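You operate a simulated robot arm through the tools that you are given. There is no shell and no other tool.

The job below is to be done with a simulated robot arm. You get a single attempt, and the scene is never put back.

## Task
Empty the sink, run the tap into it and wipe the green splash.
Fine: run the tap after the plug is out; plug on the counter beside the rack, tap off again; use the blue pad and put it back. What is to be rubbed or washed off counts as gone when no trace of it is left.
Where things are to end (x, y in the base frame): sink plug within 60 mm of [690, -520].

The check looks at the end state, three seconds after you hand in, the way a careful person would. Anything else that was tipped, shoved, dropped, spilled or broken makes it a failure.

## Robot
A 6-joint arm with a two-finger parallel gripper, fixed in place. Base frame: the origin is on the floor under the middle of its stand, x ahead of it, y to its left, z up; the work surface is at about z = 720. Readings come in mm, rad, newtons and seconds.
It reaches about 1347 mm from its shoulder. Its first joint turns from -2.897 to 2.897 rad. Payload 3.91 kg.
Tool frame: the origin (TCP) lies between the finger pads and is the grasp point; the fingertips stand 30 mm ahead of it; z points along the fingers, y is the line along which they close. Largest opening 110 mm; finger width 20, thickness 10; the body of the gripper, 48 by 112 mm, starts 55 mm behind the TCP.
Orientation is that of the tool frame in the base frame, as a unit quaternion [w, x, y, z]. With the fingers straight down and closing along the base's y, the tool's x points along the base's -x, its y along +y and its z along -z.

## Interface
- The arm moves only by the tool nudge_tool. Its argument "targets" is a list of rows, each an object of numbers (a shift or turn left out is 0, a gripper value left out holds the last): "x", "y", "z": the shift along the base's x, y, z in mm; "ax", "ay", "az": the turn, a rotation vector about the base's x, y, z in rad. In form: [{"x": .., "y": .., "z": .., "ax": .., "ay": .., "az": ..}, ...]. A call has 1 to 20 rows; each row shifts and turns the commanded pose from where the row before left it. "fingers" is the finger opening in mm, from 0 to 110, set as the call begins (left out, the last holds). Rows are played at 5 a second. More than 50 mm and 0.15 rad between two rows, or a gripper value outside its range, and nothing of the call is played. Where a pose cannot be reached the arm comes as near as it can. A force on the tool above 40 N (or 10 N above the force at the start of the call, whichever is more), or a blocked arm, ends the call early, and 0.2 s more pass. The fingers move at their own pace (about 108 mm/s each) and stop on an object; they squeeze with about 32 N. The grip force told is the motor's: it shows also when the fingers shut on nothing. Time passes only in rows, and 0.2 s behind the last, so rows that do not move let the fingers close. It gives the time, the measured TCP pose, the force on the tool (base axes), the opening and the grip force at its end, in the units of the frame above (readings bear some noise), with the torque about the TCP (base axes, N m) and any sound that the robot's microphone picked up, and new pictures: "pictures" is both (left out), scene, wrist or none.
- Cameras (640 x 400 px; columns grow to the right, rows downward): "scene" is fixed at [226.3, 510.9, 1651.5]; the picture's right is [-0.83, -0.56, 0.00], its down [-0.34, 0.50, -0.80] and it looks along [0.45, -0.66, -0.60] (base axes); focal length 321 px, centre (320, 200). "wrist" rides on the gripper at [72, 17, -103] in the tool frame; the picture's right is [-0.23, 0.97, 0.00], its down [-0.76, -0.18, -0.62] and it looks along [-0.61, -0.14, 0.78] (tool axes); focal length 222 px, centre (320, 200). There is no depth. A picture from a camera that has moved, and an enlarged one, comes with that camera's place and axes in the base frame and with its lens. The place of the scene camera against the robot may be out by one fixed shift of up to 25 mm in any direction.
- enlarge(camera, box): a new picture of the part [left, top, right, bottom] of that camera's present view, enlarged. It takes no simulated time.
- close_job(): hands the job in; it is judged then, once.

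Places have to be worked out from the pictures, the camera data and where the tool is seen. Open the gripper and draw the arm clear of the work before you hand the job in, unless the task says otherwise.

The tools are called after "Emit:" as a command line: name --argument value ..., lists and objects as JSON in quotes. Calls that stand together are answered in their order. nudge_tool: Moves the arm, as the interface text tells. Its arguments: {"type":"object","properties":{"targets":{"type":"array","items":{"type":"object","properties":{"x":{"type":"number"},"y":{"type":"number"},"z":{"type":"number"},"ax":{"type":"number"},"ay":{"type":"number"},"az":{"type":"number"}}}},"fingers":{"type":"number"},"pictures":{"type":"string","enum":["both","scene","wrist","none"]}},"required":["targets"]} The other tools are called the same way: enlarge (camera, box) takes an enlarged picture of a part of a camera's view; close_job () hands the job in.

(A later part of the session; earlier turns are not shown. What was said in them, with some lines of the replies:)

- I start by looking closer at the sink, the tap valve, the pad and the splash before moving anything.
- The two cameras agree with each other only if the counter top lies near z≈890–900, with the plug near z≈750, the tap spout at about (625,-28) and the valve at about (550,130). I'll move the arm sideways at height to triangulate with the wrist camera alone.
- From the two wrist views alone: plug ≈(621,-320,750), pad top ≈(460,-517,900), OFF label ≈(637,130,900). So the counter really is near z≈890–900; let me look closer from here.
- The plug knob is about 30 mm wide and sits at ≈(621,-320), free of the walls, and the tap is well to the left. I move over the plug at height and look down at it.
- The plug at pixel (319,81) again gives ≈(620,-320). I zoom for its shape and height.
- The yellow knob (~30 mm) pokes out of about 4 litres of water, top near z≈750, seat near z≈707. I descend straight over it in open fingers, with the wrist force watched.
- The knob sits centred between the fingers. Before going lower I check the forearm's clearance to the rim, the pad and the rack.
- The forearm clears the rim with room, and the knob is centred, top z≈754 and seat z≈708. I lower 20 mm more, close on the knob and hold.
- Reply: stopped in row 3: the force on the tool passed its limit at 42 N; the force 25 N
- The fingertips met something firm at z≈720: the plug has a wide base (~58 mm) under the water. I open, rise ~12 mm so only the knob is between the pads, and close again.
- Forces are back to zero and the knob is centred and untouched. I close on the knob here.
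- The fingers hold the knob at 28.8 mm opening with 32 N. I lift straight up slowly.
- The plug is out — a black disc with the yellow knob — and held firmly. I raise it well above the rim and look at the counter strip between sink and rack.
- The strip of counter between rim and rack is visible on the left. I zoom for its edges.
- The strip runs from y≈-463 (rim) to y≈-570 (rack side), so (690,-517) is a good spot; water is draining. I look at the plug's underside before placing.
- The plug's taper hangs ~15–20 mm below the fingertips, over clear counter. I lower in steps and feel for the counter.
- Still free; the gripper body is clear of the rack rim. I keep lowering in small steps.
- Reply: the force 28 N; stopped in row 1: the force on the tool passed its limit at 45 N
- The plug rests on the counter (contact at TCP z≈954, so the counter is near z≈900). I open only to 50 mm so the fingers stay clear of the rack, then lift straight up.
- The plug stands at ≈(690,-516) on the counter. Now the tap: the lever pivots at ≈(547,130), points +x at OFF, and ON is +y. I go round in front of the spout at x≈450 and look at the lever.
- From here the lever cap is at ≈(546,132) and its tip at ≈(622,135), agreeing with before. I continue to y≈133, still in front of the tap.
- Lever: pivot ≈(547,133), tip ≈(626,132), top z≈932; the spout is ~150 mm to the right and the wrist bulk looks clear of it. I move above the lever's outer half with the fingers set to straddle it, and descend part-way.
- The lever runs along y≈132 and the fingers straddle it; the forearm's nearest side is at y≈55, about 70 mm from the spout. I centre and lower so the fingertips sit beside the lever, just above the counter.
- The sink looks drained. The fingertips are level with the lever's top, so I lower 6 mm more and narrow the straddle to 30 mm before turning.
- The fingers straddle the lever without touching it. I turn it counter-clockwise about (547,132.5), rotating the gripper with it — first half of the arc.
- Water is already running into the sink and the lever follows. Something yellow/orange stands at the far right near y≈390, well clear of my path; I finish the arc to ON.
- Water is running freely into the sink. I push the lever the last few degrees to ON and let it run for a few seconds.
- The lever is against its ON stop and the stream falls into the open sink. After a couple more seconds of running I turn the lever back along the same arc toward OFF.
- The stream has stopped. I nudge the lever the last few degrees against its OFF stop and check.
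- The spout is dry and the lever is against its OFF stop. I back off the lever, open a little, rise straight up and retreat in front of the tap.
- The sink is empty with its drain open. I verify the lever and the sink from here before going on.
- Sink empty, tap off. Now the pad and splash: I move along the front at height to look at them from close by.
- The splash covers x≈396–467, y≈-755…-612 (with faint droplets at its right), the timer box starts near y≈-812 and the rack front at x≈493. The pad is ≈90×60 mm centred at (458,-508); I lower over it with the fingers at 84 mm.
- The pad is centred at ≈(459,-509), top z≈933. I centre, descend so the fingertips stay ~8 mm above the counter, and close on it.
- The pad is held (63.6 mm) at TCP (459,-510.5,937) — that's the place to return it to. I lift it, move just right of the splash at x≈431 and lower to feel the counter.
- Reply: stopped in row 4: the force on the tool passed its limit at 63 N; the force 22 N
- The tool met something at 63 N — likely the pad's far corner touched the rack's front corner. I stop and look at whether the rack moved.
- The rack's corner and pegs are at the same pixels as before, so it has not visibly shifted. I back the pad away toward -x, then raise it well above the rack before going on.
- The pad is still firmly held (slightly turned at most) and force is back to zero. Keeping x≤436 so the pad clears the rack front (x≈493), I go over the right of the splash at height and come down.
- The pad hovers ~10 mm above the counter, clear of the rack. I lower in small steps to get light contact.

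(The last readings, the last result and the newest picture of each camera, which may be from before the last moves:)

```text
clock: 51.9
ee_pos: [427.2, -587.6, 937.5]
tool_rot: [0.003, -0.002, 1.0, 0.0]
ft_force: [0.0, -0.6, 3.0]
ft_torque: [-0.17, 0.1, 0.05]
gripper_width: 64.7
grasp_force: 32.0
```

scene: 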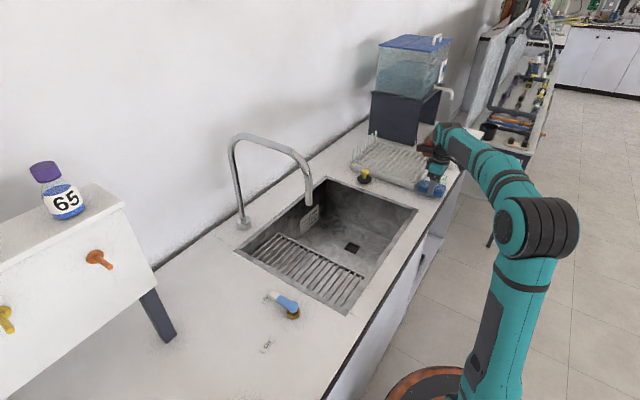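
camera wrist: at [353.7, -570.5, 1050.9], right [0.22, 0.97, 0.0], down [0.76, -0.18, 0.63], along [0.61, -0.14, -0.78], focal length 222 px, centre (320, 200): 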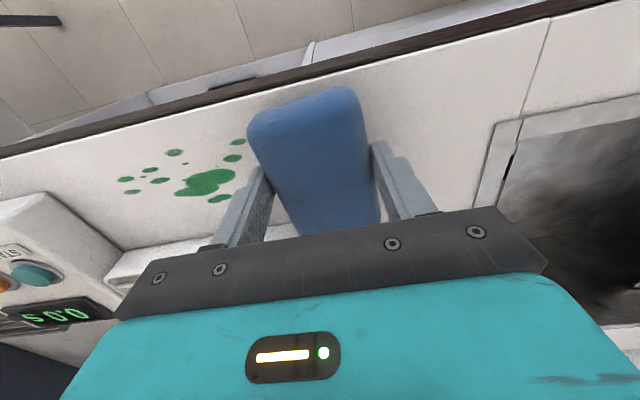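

Contact starts at TCP z≈937.5 (3 N). I add about 1.5 mm for a firmer press.

Emit:
nudge_tool --targets '[{"z": -1}, {}]' --pictures "none"

Emit:
nudge_tool --targets '[{"z": -0.5}, {}]' --pictures "none"

```text
clock: 52.5
ee_pos: [428.0, -586.1, 936.9]
tool_rot: [0.004, -0.002, 1.0, -0.001]
ft_force: [1.9, -4.5, 22.5]
ft_torque: [-0.39, 0.13, 0.17]
gripper_width: 64.5
grasp_force: 32.2
```

```text
clock: 53.3
ee_pos: [427.1, -587.1, 937.6]
tool_rot: [0.005, -0.001, 1.0, -0.001]
ft_force: [-1.8, 1.6, 7.8]
ft_torque: [0.03, 0.12, 0.17]
gripper_width: 64.6
grasp_force: 32.3
stopped in row 2: the force on the tool passed its limit at 41 N (the readings are from after the stop); the commanded pose is now the measured one
```

Now there's a light press of ~8 N. I sweep slowly toward -y across the splash, watching the force.

Emit:
nudge_tool --targets '[{"y": -10}, {"y": -10}, {"y": -10}, {"y": -10}]' --pictures "none"

```text
clock: 54.3
ee_pos: [428.3, -627.3, 937.1]
tool_rot: [0.004, -0.001, 1.0, -0.001]
ft_force: [0.3, 12.5, 17.7]
ft_torque: [0.42, -0.08, 0.2]
gripper_width: 64.3
grasp_force: 32.0
```

The press is 18 N with 12 N of drag, no slipping. I continue across the splash to y≈-727 (timer box starts near -812).

Emit:
nudge_tool --targets '[{"y": -10}, {"y": -10}, {"y": -10}, {"y": -10}, {"y": -10}, {"y": -10}, {"y": -10}, {"y": -10}, {"y": -10}, {"y": -10}]' --pictures "both"

Emit:
enlarge --camera "wrist" --box '[100, 60, 480, 260]'

Emit:
enlarge --camera "scene" --box '[360, 120, 500, 220]'

```text
clock: 56.5
ee_pos: [426.3, -726.5, 936.7]
tool_rot: [0.005, -0.002, 1.0, -0.001]
ft_force: [1.3, 12.9, 17.8]
ft_torque: [0.37, 0.0, 0.2]
gripper_width: 64.0
grasp_force: 31.8
camera wrist: at [353.1, -709.9, 1039.5], right [0.22, 0.97, 0.0], down [0.76, -0.17, 0.63], along [0.61, -0.14, -0.78], focal length 222 px, centre (320, 200)
```

scene: 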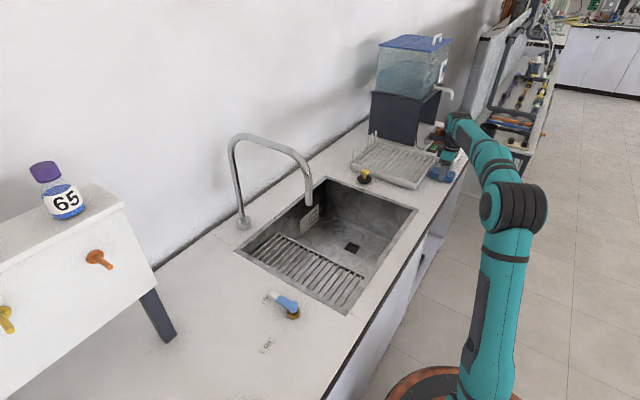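
wrist: 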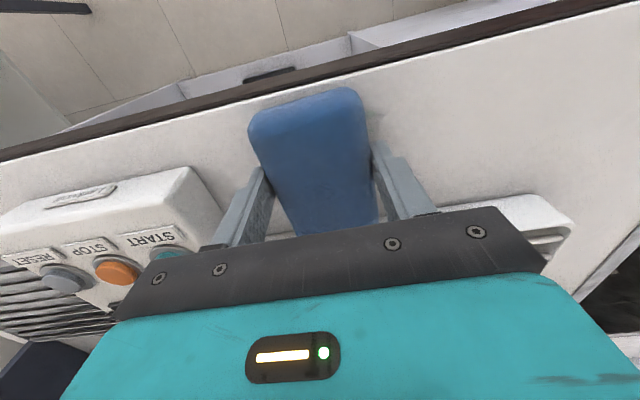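

```text
1.68 times, centred on (290, 160) of wrist
camera zoom: at [353.1, -709.9, 1039.5], right [0.22, 0.97, 0.0], down [0.76, -0.17, 0.63], along [0.61, -0.14, -0.78], focal length 374 px, centre (370, 267)
```

zoom: 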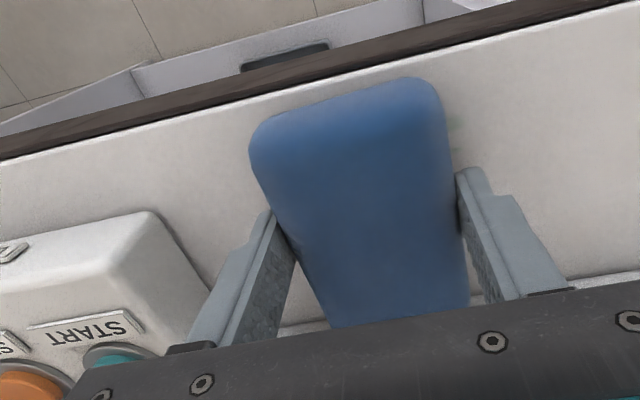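

```text
4.00 times, centred on (430, 170) of scene
camera zoom: at [226.3, 510.9, 1651.5], right [-0.83, -0.56, 0.0], down [-0.34, 0.5, -0.8], along [0.45, -0.66, -0.6], focal length 1284 px, centre (-120, 320)
```

zoom: 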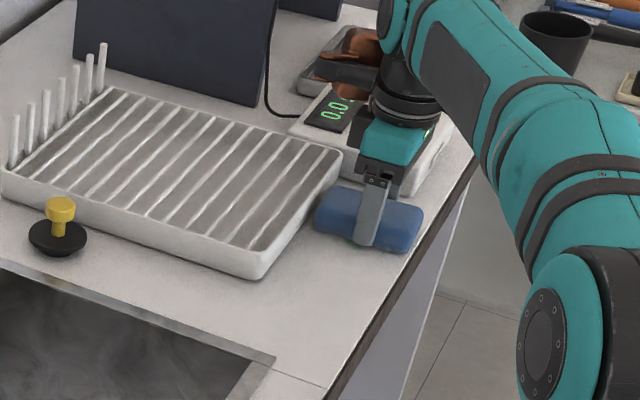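

The wiping works; a faint green trace remains near the pad's front right. I rub back over the area and repeat passes at slightly different x.

Emit:
nudge_tool --targets '[{"y": 12}, {"y": 12}, {"y": 12}, {"y": 12}, {"y": 12}, {"y": 12}, {"y": 12}, {"y": 12}, {"y": 12}, {"y": 12}, {"y": 12}]' --pictures "wrist"

Emit:
enlarge --camera "wrist" --box '[60, 80, 300, 250]'

```text
clock: 57.6
ee_pos: [427.0, -677.3, 936.9]
tool_rot: [0.005, -0.003, 1.0, -0.001]
ft_force: [-0.2, -1.7, 4.7]
ft_torque: [0.03, 0.11, 0.14]
gripper_width: 64.3
grasp_force: 32.0
stopped in row 5: the force on the tool passed its limit at 41 N (the readings are from after the stop); the commanded pose is now the measured one
camera wrist: at [354.3, -660.6, 1039.3], right [0.22, 0.97, 0.0], down [0.76, -0.17, 0.63], along [0.61, -0.14, -0.78], focal length 222 px, centre (320, 200)
```

wrist: 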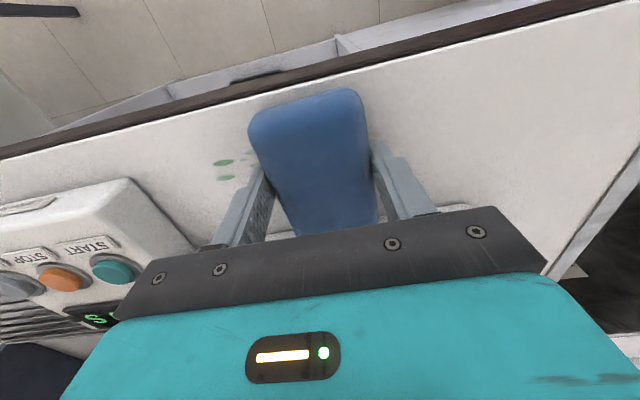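

```text
2.35 times, centred on (180, 165) of wrist
camera zoom: at [354.3, -660.6, 1039.3], right [0.22, 0.97, 0.0], down [0.76, -0.17, 0.63], along [0.61, -0.14, -0.78], focal length 523 px, centre (649, 282)
```

zoom: 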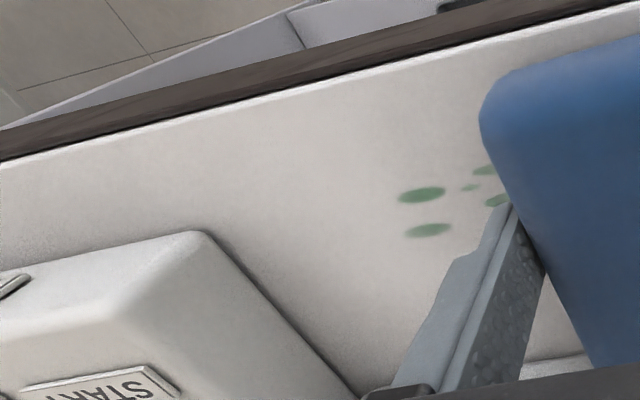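

The left droplets are only faded so far and the reverse stroke pressed too hard. I do shorter strokes per call; back toward -y first.

Emit:
nudge_tool --targets '[{"y": -10}, {"y": -10}, {"y": -10}, {"y": -10}, {"y": -12}, {}]' --pictures "none"

Emit:
nudge_tool --targets '[{"z": 0.5, "y": 4}, {"y": 8}, {"y": 10}, {"y": 10}, {"y": 10}]' --pictures "none"

```text
clock: 59.0
ee_pos: [427.6, -730.3, 937.5]
tool_rot: [0.004, -0.002, 1.0, -0.001]
ft_force: [-0.4, 0.2, 0.2]
ft_torque: [0.01, -0.01, -0.03]
gripper_width: 64.1
grasp_force: 32.1
```

```text
clock: 60.2
ee_pos: [427.3, -689.6, 937.6]
tool_rot: [0.005, -0.001, 1.0, -0.001]
ft_force: [-0.6, -0.4, -0.8]
ft_torque: [0.02, 0.0, -0.03]
gripper_width: 63.9
grasp_force: 32.3
```

Contact was lost (0 N), so I lower in half-millimetre steps to regain ~15 N.

Emit:
nudge_tool --targets '[{"z": -1}, {}]' --pictures "none"

Emit:
nudge_tool --targets '[{"z": -0.5}, {}]' --pictures "none"

```text
clock: 60.8
ee_pos: [428.3, -688.1, 936.7]
tool_rot: [0.005, -0.002, 1.0, -0.002]
ft_force: [0.3, -1.9, 9.4]
ft_torque: [0.09, -0.01, 0.07]
gripper_width: 63.9
grasp_force: 32.1
```

```text
clock: 61.4
ee_pos: [427.1, -688.1, 935.8]
tool_rot: [0.004, -0.001, 1.0, -0.002]
ft_force: [0.4, -2.1, 13.6]
ft_torque: [0.09, -0.01, 0.09]
gripper_width: 63.8
grasp_force: 31.9
```

Now ~14 N. I stroke to y≈-732 and back in small steps over the left droplets.

Emit:
nudge_tool --targets '[{"y": -8}, {"y": -9}, {"y": -9}, {"y": -9}, {"y": -9}]' --pictures "none"

Emit:
nudge_tool --targets '[{"y": 4}, {"y": 8}, {"y": 8}, {"y": 8}, {"y": 8}, {"y": 8}]' --pictures "none"

```text
clock: 62.6
ee_pos: [428.1, -732.3, 935.8]
tool_rot: [0.005, -0.002, 1.0, -0.001]
ft_force: [-1.4, 14.3, 20.1]
ft_torque: [0.57, 0.0, 0.14]
gripper_width: 63.9
grasp_force: 31.9
```

```text
clock: 64.0
ee_pos: [427.4, -688.0, 936.3]
tool_rot: [0.004, -0.001, 1.0, -0.001]
ft_force: [-1.1, -14.2, 26.0]
ft_torque: [-0.5, 0.02, -0.03]
gripper_width: 63.8
grasp_force: 31.9
```

Steady 20–26 N press. I repeat several strokes over the left part, then look.

Emit:
nudge_tool --targets '[{"y": -6}, {"y": -10}, {"y": -10}, {"y": -10}, {"y": -8}, {"y": 6}, {"y": 10}, {"y": 10}, {"y": 10}, {"y": 8}, {"y": -6}, {"y": -10}, {"y": -10}, {"y": -10}, {"y": -8}, {"y": 6}, {"y": 10}, {"y": 10}, {"y": 10}, {"y": 8}]' --pictures "wrist"

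Emit:
enlarge --camera "wrist" --box '[60, 80, 300, 250]'

```text
clock: 66.0
ee_pos: [429.2, -698.5, 935.4]
tool_rot: [0.006, -0.003, 1.0, -0.003]
ft_force: [2.2, 2.5, 5.0]
ft_torque: [0.18, -0.04, -0.02]
gripper_width: 63.9
grasp_force: 31.6
stopped in row 9: the force on the tool passed its limit at 41 N (the readings are from after the stop); the commanded pose is now the measured one
camera wrist: at [355.8, -680.7, 1038.4], right [0.22, 0.98, 0.0], down [0.76, -0.17, 0.63], along [0.62, -0.14, -0.78], focal length 222 px, centre (320, 200)
```

wrist: 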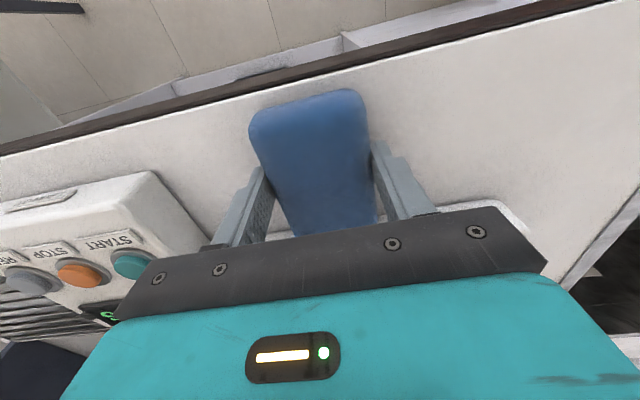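

```text
2.35 times, centred on (180, 165) of wrist
camera zoom: at [355.8, -680.7, 1038.4], right [0.22, 0.98, 0.0], down [0.76, -0.17, 0.63], along [0.62, -0.14, -0.78], focal length 523 px, centre (649, 282)
```

zoom: 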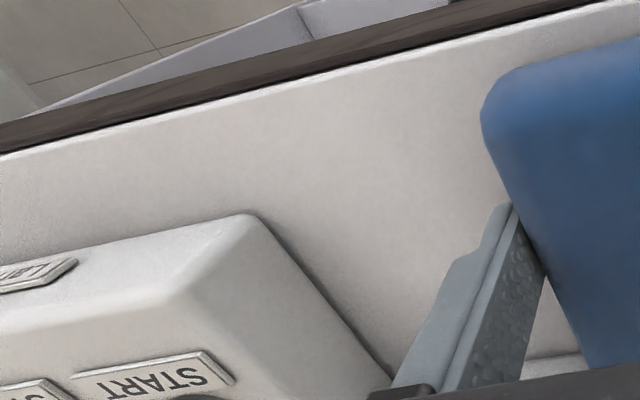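

The left droplets are gone. I check the counter right of the pad for traces.

Emit:
enlarge --camera "wrist" --box '[350, 50, 560, 200]'

Emit:
nudge_tool --targets '[{"z": 0.5, "y": 4}, {"y": 8}, {"y": 8}, {"y": 8}, {"y": 8}, {"y": 8}]' --pictures "none"

```text
2.67 times, centred on (455, 125) of wrist
camera zoom: at [355.8, -680.7, 1038.4], right [0.22, 0.98, 0.0], down [0.76, -0.17, 0.63], along [0.62, -0.14, -0.78], focal length 592 px, centre (-40, 400)
```

zoom: 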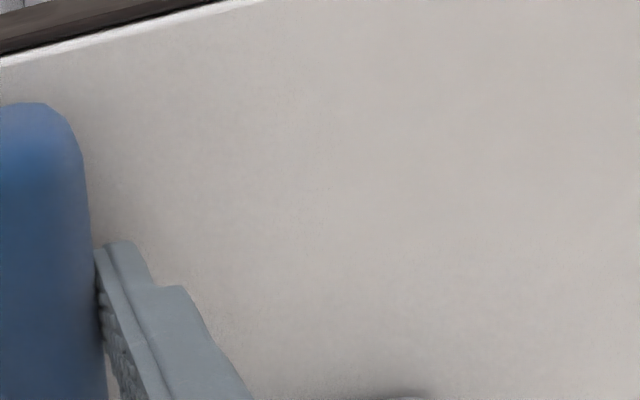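

```text
clock: 67.4
ee_pos: [430.1, -654.8, 936.0]
tool_rot: [0.005, -0.003, 1.0, -0.001]
ft_force: [0.5, 0.1, -0.7]
ft_torque: [-0.01, 0.02, 0.01]
gripper_width: 63.7
grasp_force: 31.9
```

The right side looks clean, but to be thorough I press again and give the centre and right side a few more strokes at slightly different x.

Emit:
nudge_tool --targets '[{"z": -1}, {}]' --pictures "none"

Emit:
nudge_tool --targets '[{"z": -0.4}, {}]' --pictures "none"

```text
clock: 68.0
ee_pos: [428.7, -654.7, 936.0]
tool_rot: [0.005, -0.002, 1.0, -0.003]
ft_force: [3.3, -2.4, 10.9]
ft_torque: [0.18, -0.04, -0.01]
gripper_width: 63.9
grasp_force: 31.5
```

```text
clock: 68.6
ee_pos: [429.0, -654.7, 935.5]
tool_rot: [0.006, -0.002, 1.0, -0.003]
ft_force: [0.7, 1.7, 24.5]
ft_torque: [0.35, 0.02, 0.04]
gripper_width: 63.6
grasp_force: 32.6
```

Press is 24 N; I stroke toward y≈-610 and then back to y≈-690.

Emit:
nudge_tool --targets '[{"y": 5, "z": 0.2}, {"y": 10}, {"y": 10}, {"y": 10}, {"y": 10}]' --pictures "none"

Emit:
nudge_tool --targets '[{"x": -3, "y": -5}, {"x": -3, "y": -8}, {"y": -10}, {"y": -10}, {"y": -10}, {"y": -10}, {"y": -10}, {"y": -10}]' --pictures "none"

```text
clock: 69.7
ee_pos: [428.9, -619.6, 935.3]
tool_rot: [0.005, -0.003, 1.0, -0.004]
ft_force: [-3.0, -2.2, 6.9]
ft_torque: [0.16, 0.11, 0.09]
gripper_width: 63.8
grasp_force: 31.5
stopped in row 5: the force on the tool passed its limit at 41 N (the readings are from after the stop); the commanded pose is now the measured one
```

```text
clock: 71.5
ee_pos: [421.7, -694.8, 934.6]
tool_rot: [0.005, -0.002, 1.0, -0.003]
ft_force: [0.7, 2.5, 4.3]
ft_torque: [0.26, -0.01, -0.04]
gripper_width: 63.6
grasp_force: 31.7
```

I lift the pad off and move it aside to inspect the whole splash area.

Emit:
nudge_tool --targets '[{"z": 15}, {"z": 30}, {"z": 40}, {"x": -3, "y": 40}, {"y": 40}, {"y": 40}, {}]' --pictures "both"

Emit:
enlarge --camera "wrist" --box '[60, 80, 300, 230]'

Emit:
enlarge --camera "scene" --box '[400, 150, 480, 200]'

```text
clock: 73.0
ee_pos: [418.4, -573.3, 1018.2]
tool_rot: [0.005, -0.002, 1.0, -0.003]
ft_force: [0.7, 0.4, 0.1]
ft_torque: [-0.03, 0.01, 0.02]
gripper_width: 64.0
grasp_force: 31.8
camera wrist: at [344.8, -555.0, 1120.9], right [0.22, 0.97, 0.0], down [0.76, -0.17, 0.63], along [0.62, -0.14, -0.78], focal length 222 px, centre (320, 200)
```

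scene: 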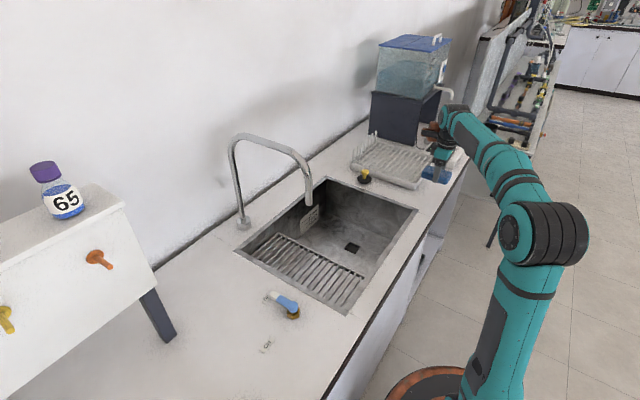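
wrist: 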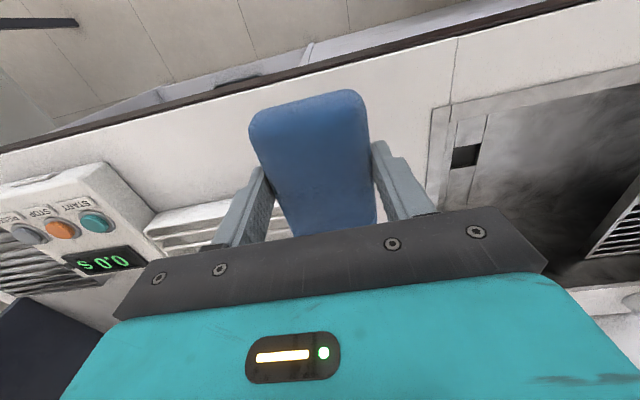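

```text
2.67 times, centred on (180, 155) of wrist
camera zoom: at [344.8, -555.0, 1120.9], right [0.22, 0.97, 0.0], down [0.76, -0.17, 0.63], along [0.62, -0.14, -0.78], focal length 592 px, centre (693, 320)
```

zoom: 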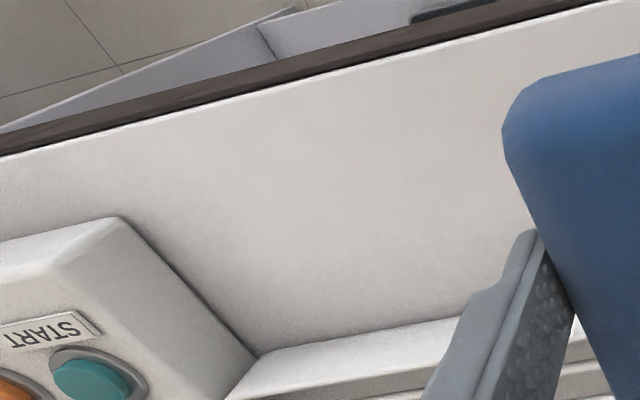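

```text
8.00 times, centred on (440, 175) of scene
camera zoom: at [226.3, 510.9, 1651.5], right [-0.83, -0.56, 0.0], down [-0.34, 0.5, -0.8], along [0.45, -0.66, -0.6], focal length 2567 px, centre (-640, 400)
```

zoom: 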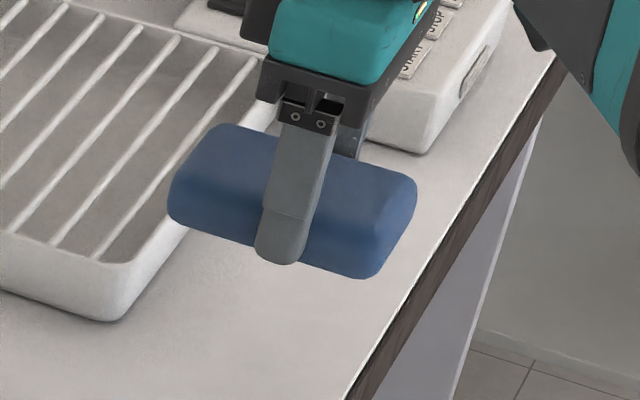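

The area looks clean; I check at higher magnification for faint remains.

Emit:
enlarge --camera "wrist" --box '[90, 110, 180, 166]'

Emit:
enlarge --camera "wrist" --box '[170, 100, 260, 156]'

Emit:
enlarge --camera "wrist" --box '[150, 150, 240, 206]'

```text
7.11 times, centred on (135, 138) of wrist
camera zoom: at [344.8, -555.0, 1120.9], right [0.22, 0.97, 0.0], down [0.76, -0.17, 0.63], along [0.62, -0.14, -0.78], focal length 1580 px, centre (1636, 641)
```

zoom: 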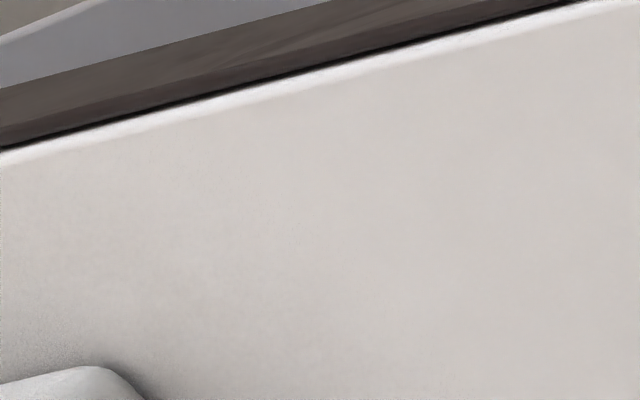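

```text
7.11 times, centred on (215, 128) of wrist
camera zoom: at [344.8, -555.0, 1120.9], right [0.22, 0.97, 0.0], down [0.76, -0.17, 0.63], along [0.62, -0.14, -0.78], focal length 1580 px, centre (1067, 712)
```

zoom: 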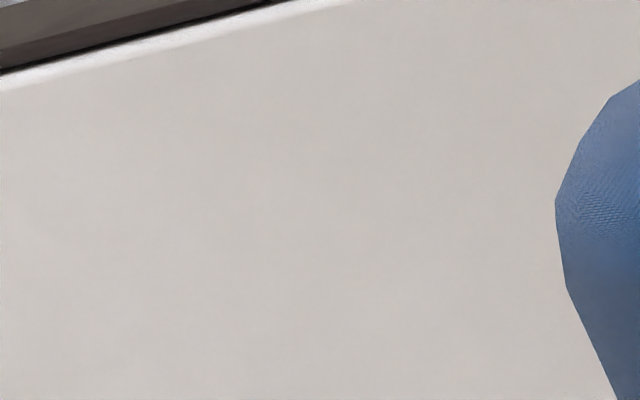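

```text
7.11 times, centred on (195, 178) of wrist
camera zoom: at [344.8, -555.0, 1120.9], right [0.22, 0.97, 0.0], down [0.76, -0.17, 0.63], along [0.62, -0.14, -0.78], focal length 1580 px, centre (1209, 356)
```

zoom: 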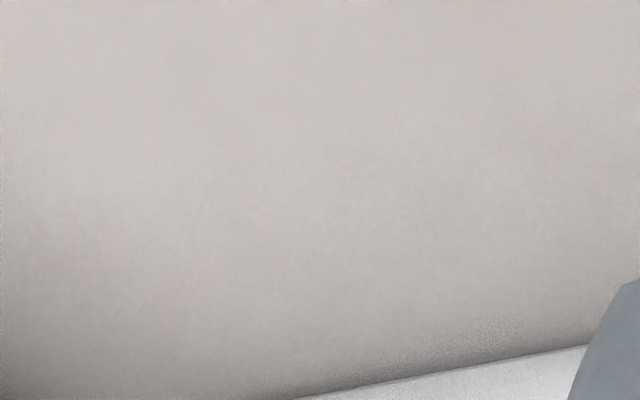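

Clean where visible; part of the right side is hidden by the finger. I move on to above the pad's home place, which also frees that view.

Emit:
nudge_tool --targets '[{"y": 31}, {"y": 31}, {"x": 20}, {"x": 20.5}, {}]' --pictures "both"

Emit:
enlarge --camera "wrist" --box '[80, 80, 260, 195]'

Emit:
enlarge --camera "wrist" --box '[150, 110, 250, 172]'

Emit:
enlarge --camera "scene" --box '[340, 120, 480, 220]'

```text
clock: 74.2
ee_pos: [459.9, -510.1, 1018.7]
tool_rot: [0.006, -0.003, 1.0, -0.003]
ft_force: [0.1, 0.4, 0.0]
ft_torque: [-0.01, 0.03, -0.01]
gripper_width: 63.8
grasp_force: 32.1
camera wrist: at [385.0, -492.8, 1120.8], right [0.22, 0.97, 0.0], down [0.76, -0.17, 0.63], along [0.62, -0.14, -0.77], focal length 222 px, centre (320, 200)
```

scene: 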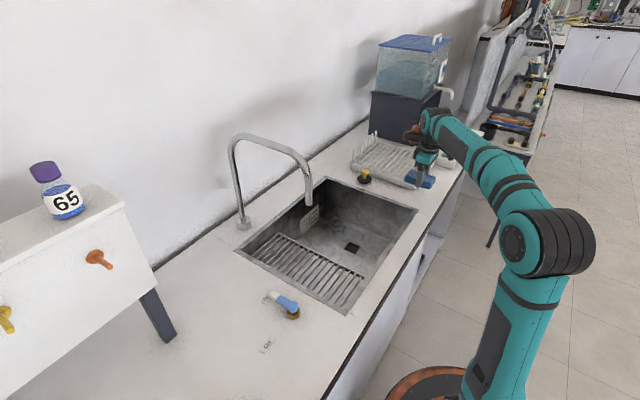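
wrist: 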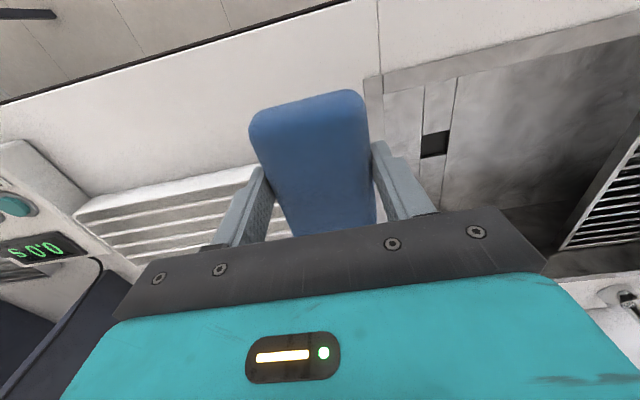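

```text
3.48 times, centred on (170, 138) of wrist
camera zoom: at [385.0, -492.8, 1120.8], right [0.22, 0.97, 0.0], down [0.76, -0.17, 0.63], along [0.62, -0.14, -0.77], focal length 773 px, centre (842, 417)
```

zoom: 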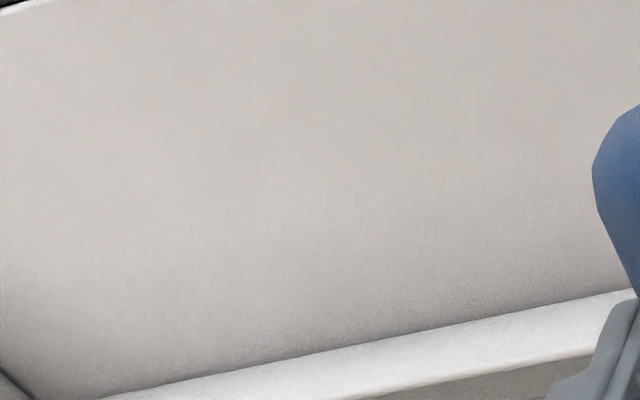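

```text
6.40 times, centred on (200, 141) of wrist
camera zoom: at [385.0, -492.8, 1120.8], right [0.22, 0.97, 0.0], down [0.76, -0.17, 0.63], along [0.62, -0.14, -0.77], focal length 1422 px, centre (1088, 578)
```

zoom: 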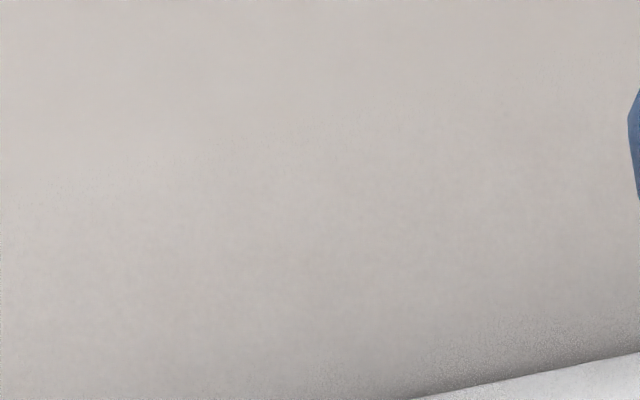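

```text
4.00 times, centred on (410, 170) of scene
camera zoom: at [226.3, 510.9, 1651.5], right [-0.83, -0.56, 0.0], down [-0.34, 0.5, -0.8], along [0.45, -0.66, -0.6], focal length 1284 px, centre (-40, 320)
```

zoom: 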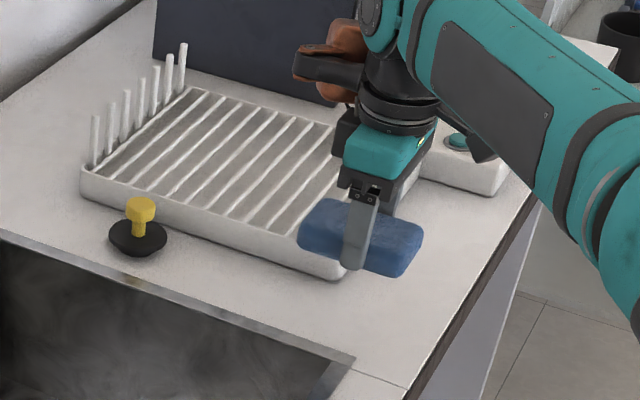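

No trace of green is left, and the plug and rack stand where they should. I lower the pad back to its place at (459,-510).

Emit:
nudge_tool --targets '[{"z": -25}, {"z": -25}, {"z": -20}, {"z": -6}, {}]' --pictures "none"

Emit:
nudge_tool --targets '[{"z": -3}, {}]' --pictures "none"

Emit:
nudge_tool --targets '[{"z": -2}, {}]' --pictures "wrist"

```text
clock: 75.5
ee_pos: [460.7, -510.9, 943.9]
tool_rot: [0.005, -0.003, 1.0, -0.003]
ft_force: [-0.1, 0.5, -0.5]
ft_torque: [0.01, 0.01, 0.02]
gripper_width: 63.7
grasp_force: 32.7
```

```text
clock: 76.0
ee_pos: [460.3, -511.2, 940.4]
tool_rot: [0.006, -0.002, 1.0, -0.003]
ft_force: [-0.2, 0.4, -1.0]
ft_torque: [0.03, 0.01, -0.02]
gripper_width: 63.7
grasp_force: 32.4
```

```text
clock: 76.7
ee_pos: [460.0, -511.1, 938.9]
tool_rot: [0.005, -0.003, 1.0, -0.002]
ft_force: [0.4, 0.8, -0.6]
ft_torque: [-0.01, 0.01, 0.01]
gripper_width: 63.5
grasp_force: 32.5
camera wrist: at [386.5, -493.7, 1041.5], right [0.22, 0.97, 0.0], down [0.76, -0.17, 0.63], along [0.62, -0.14, -0.78], focal length 222 px, centre (320, 200)
```

wrist: 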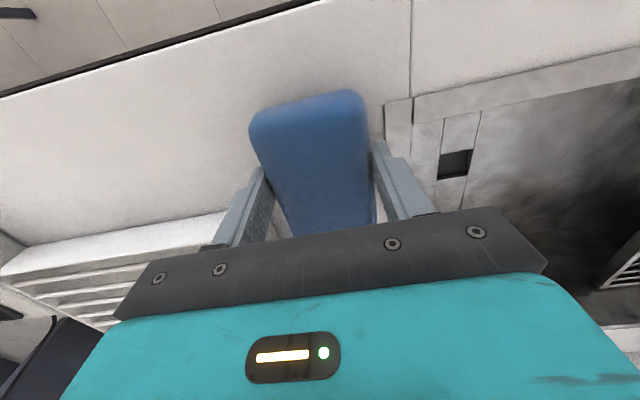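

Position matches the picture from when I gripped it. I keep lowering gently until the pad rests.

Emit:
nudge_tool --targets '[{"z": -1.5, "x": -1}, {}]' --pictures "none"

Emit:
nudge_tool --targets '[{"z": -1}, {}]' --pictures "none"

Emit:
nudge_tool --targets '[{"z": -1}, {}]' --pictures "none"

```text
clock: 77.2
ee_pos: [458.9, -511.9, 937.4]
tool_rot: [0.005, -0.002, 1.0, -0.003]
ft_force: [0.4, 0.2, -0.5]
ft_torque: [0.01, -0.01, 0.0]
gripper_width: 63.5
grasp_force: 31.7
```

```text
clock: 77.8
ee_pos: [459.6, -510.7, 936.1]
tool_rot: [0.005, -0.003, 1.0, -0.002]
ft_force: [0.0, -0.9, -0.4]
ft_torque: [0.01, -0.01, 0.04]
gripper_width: 63.7
grasp_force: 32.8
```

```text
clock: 78.5
ee_pos: [458.8, -510.6, 936.2]
tool_rot: [0.004, -0.003, 1.0, -0.004]
ft_force: [0.9, -0.1, 4.1]
ft_torque: [0.09, 0.01, -0.04]
gripper_width: 63.6
grasp_force: 31.7
```

The pad now touches down (4 N). I open to 84 mm, rise straight up and look.

Emit:
nudge_tool --targets '[{}, {}, {"z": 10}, {"z": 25}, {"z": 35}, {"z": 40}, {"z": 40}, {}]' --fingers 84 --pictures "both"

Emit:
enlarge --camera "wrist" --box '[200, 40, 440, 190]'

Emit:
enlarge --camera "wrist" --box '[60, 80, 240, 195]'

Emit:
enlarge --camera "scene" --box '[320, 130, 480, 230]'

```text
clock: 80.2
ee_pos: [458.8, -512.6, 1087.3]
tool_rot: [0.005, -0.002, 1.0, -0.004]
ft_force: [-0.5, -0.3, 0.1]
ft_torque: [0.01, 0.02, 0.0]
gripper_width: 84.0
grasp_force: 0.1
camera wrist: at [384.6, -494.8, 1189.3], right [0.22, 0.97, 0.0], down [0.76, -0.17, 0.63], along [0.62, -0.14, -0.78], focal length 222 px, centre (320, 200)
```

scene: 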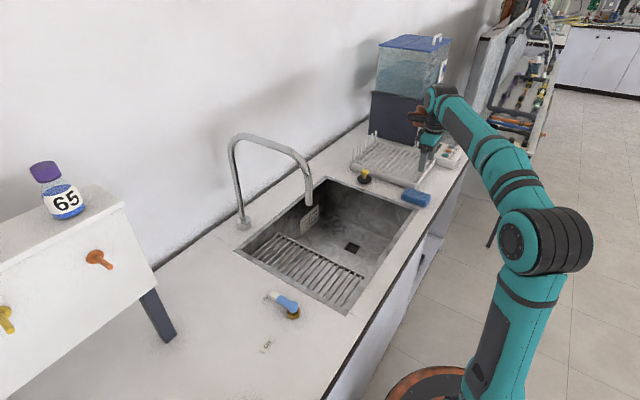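
wrist: 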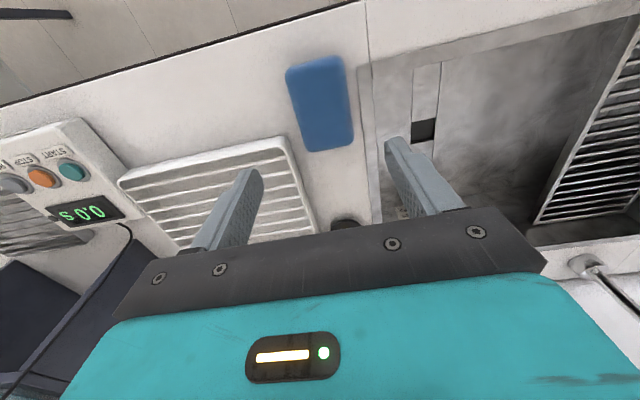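

```text
2.67 times, centred on (320, 115) of wrist
camera zoom: at [384.6, -494.8, 1189.3], right [0.22, 0.97, 0.0], down [0.76, -0.17, 0.63], along [0.62, -0.14, -0.78], focal length 592 px, centre (320, 427)
```

zoom: 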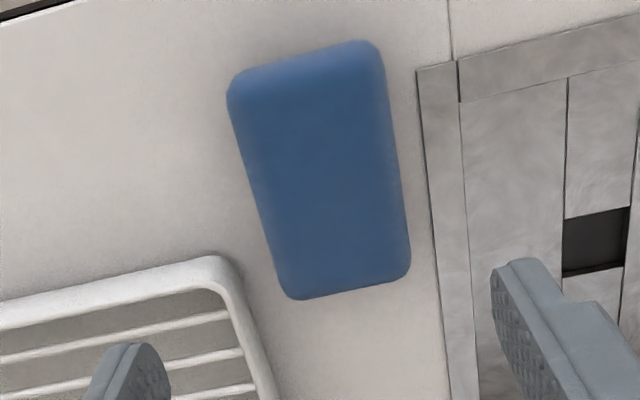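

```text
3.48 times, centred on (150, 138) of wrist
camera zoom: at [384.6, -494.8, 1189.3], right [0.22, 0.97, 0.0], down [0.76, -0.17, 0.63], along [0.62, -0.14, -0.78], focal length 773 px, centre (911, 417)
```

zoom: 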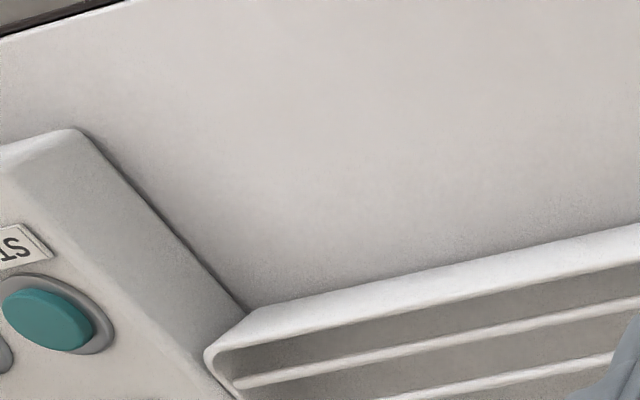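

```text
4.00 times, centred on (400, 180) of scene
camera zoom: at [226.3, 510.9, 1651.5], right [-0.83, -0.56, 0.0], down [-0.34, 0.5, -0.8], along [0.45, -0.66, -0.6], focal length 1284 px, centre (0, 280)
```

zoom: 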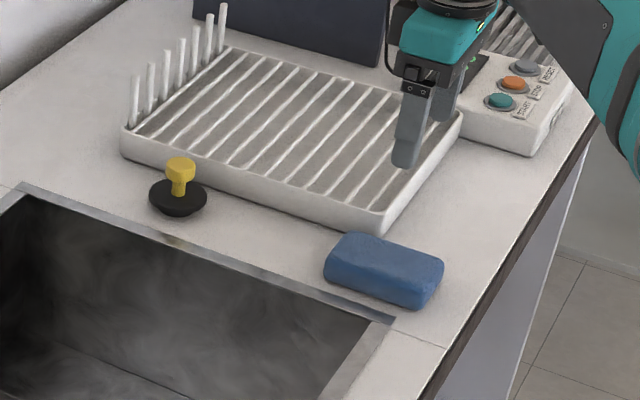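

The pad is back in place and the rack, timer and plug are as they were. I check the last spots near the pad (tiny droplet around (417,-617)) and the tap once more.

Emit:
enlarge --camera "wrist" --box '[180, 60, 280, 122]'

Emit:
enlarge --camera "wrist" --box '[100, 80, 200, 142]'

Emit:
enlarge --camera "scene" --box '[400, 150, 480, 200]'

Emit:
enlarge --camera "scene" --box '[220, 180, 400, 330]'

```text
6.40 times, centred on (230, 91) of wrist
camera zoom: at [384.6, -494.8, 1189.3], right [0.22, 0.97, 0.0], down [0.76, -0.17, 0.63], along [0.62, -0.14, -0.78], focal length 1422 px, centre (896, 898)
```

zoom: 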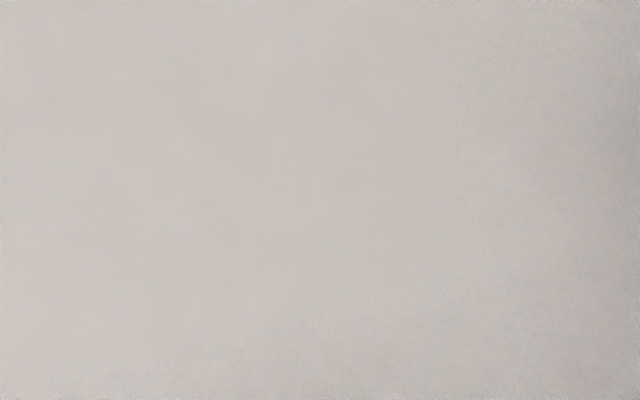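

```text
6.40 times, centred on (150, 111) of wrist
camera zoom: at [384.6, -494.8, 1189.3], right [0.22, 0.97, 0.0], down [0.76, -0.17, 0.63], along [0.62, -0.14, -0.78], focal length 1422 px, centre (1408, 770)
```

zoom: 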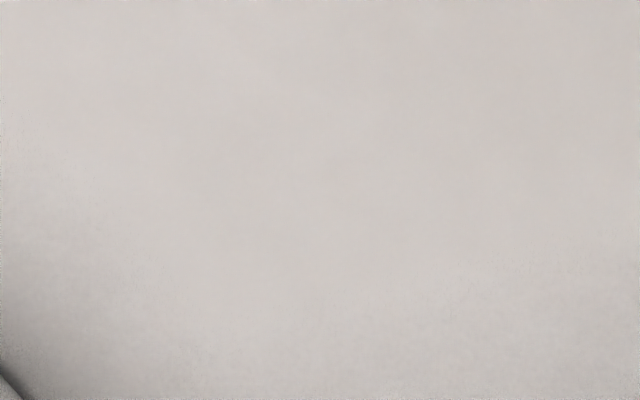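

```text
8.00 times, centred on (440, 175) of scene
camera zoom: at [226.3, 510.9, 1651.5], right [-0.83, -0.56, 0.0], down [-0.34, 0.5, -0.8], along [0.45, -0.66, -0.6], focal length 2567 px, centre (-640, 400)
```

zoom: 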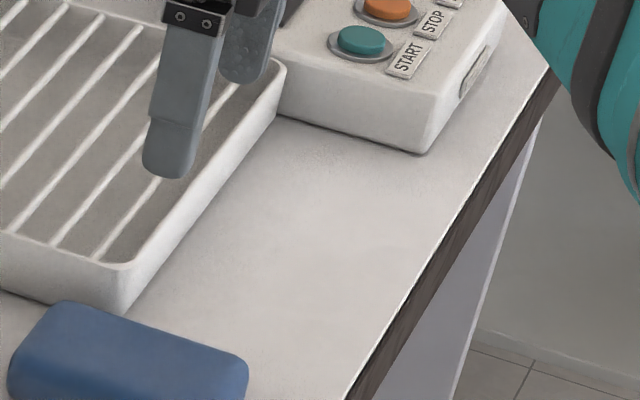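

```text
2.67 times, centred on (310, 255) of scene
camera zoom: at [226.3, 510.9, 1651.5], right [-0.83, -0.56, 0.0], down [-0.34, 0.5, -0.8], along [0.45, -0.66, -0.6], focal length 856 px, centre (347, 53)
```

zoom: 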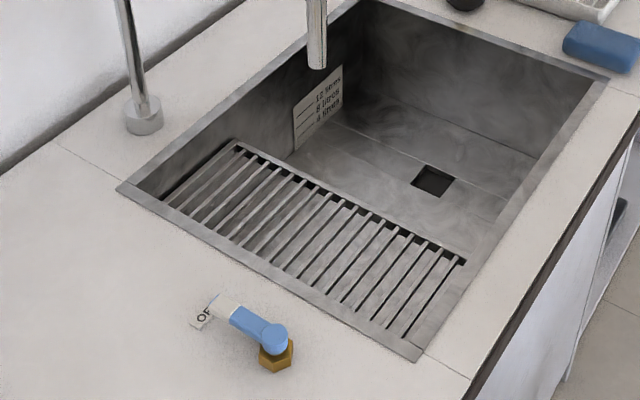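

Everything is done: sink empty, drain open, tap off, no green left, pad and plug in place. I open the gripper and draw the arm up and clear.

Emit:
nudge_tool --targets '[{"z": 40}, {"z": 40}, {"z": 40}, {"z": 40}, {"y": 40}, {"y": 40}, {"y": 40}, {"x": -30, "y": 20}, {"x": -30}, {}]' --fingers 110 --pictures "both"

Emit:
enlarge --camera "scene" --box '[220, 110, 480, 330]'

```text
clock: 82.5
ee_pos: [398.8, -371.9, 1246.9]
tool_rot: [0.005, -0.003, 1.0, -0.003]
ft_force: [0.1, -0.3, 0.6]
ft_torque: [0.02, -0.03, -0.02]
gripper_width: 110.0
grasp_force: 0.0
camera wrist: at [325.0, -354.7, 1349.3], right [0.22, 0.97, 0.0], down [0.76, -0.17, 0.63], along [0.62, -0.14, -0.77], focal length 222 px, centre (320, 200)
```

scene: 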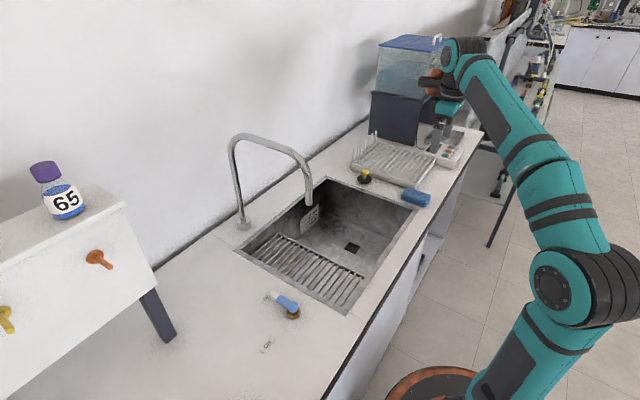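
wrist: 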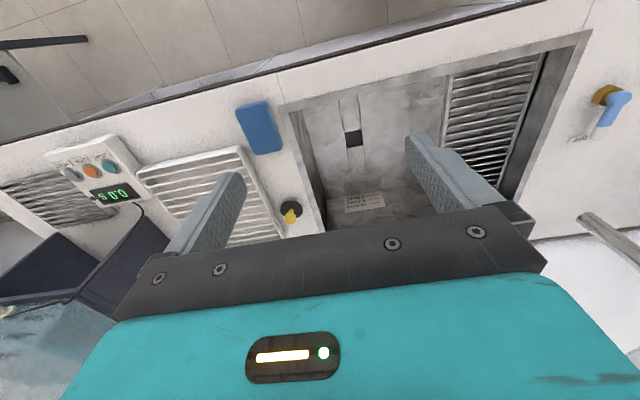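

```text
1.82 times, centred on (350, 220) of scene
camera zoom: at [226.3, 510.9, 1651.5], right [-0.83, -0.56, 0.0], down [-0.34, 0.5, -0.8], along [0.45, -0.66, -0.6], focal length 584 px, centre (266, 164)
```

zoom: 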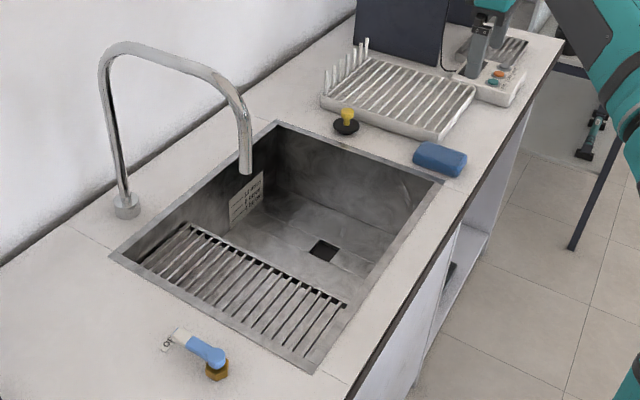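

The arm is clear with the gripper open. The sink is empty, the tap is off, the plug is beside the rack at about (690,-516), the splash is gone and the pad is back. I hand in.

Emit:
close_job

```text
The job is handed in.
```

The sink is empty, the tap has been run and turned off again, and the green splash is wiped away. I've handed the job in, and no verdict has come back.

- **Plug:** it stands on the counter between the sink and the rack at about (690, -516), roughly 4 mm from the target.
- **Tap:** I turned it on only after the plug was out and let it run for several seconds. The lever is back against its OFF stop and the spout is dry.
- **Splash:** after several passes with the blue pad, close-up views show no green left, including the faint droplets near the rack.
- **Pad:** it is back where it was, in the same position as far as the pictures show.

While I was carrying the pad, the move stopped early on a 63 N force. The pad most likely touched the front corner of the rack. The rack and its pegs look to be in the same place as before, and nothing tipped or spilled.

The counter top is at about z = 900, not the 720 given. The 720 figure seems to match the sink floor.
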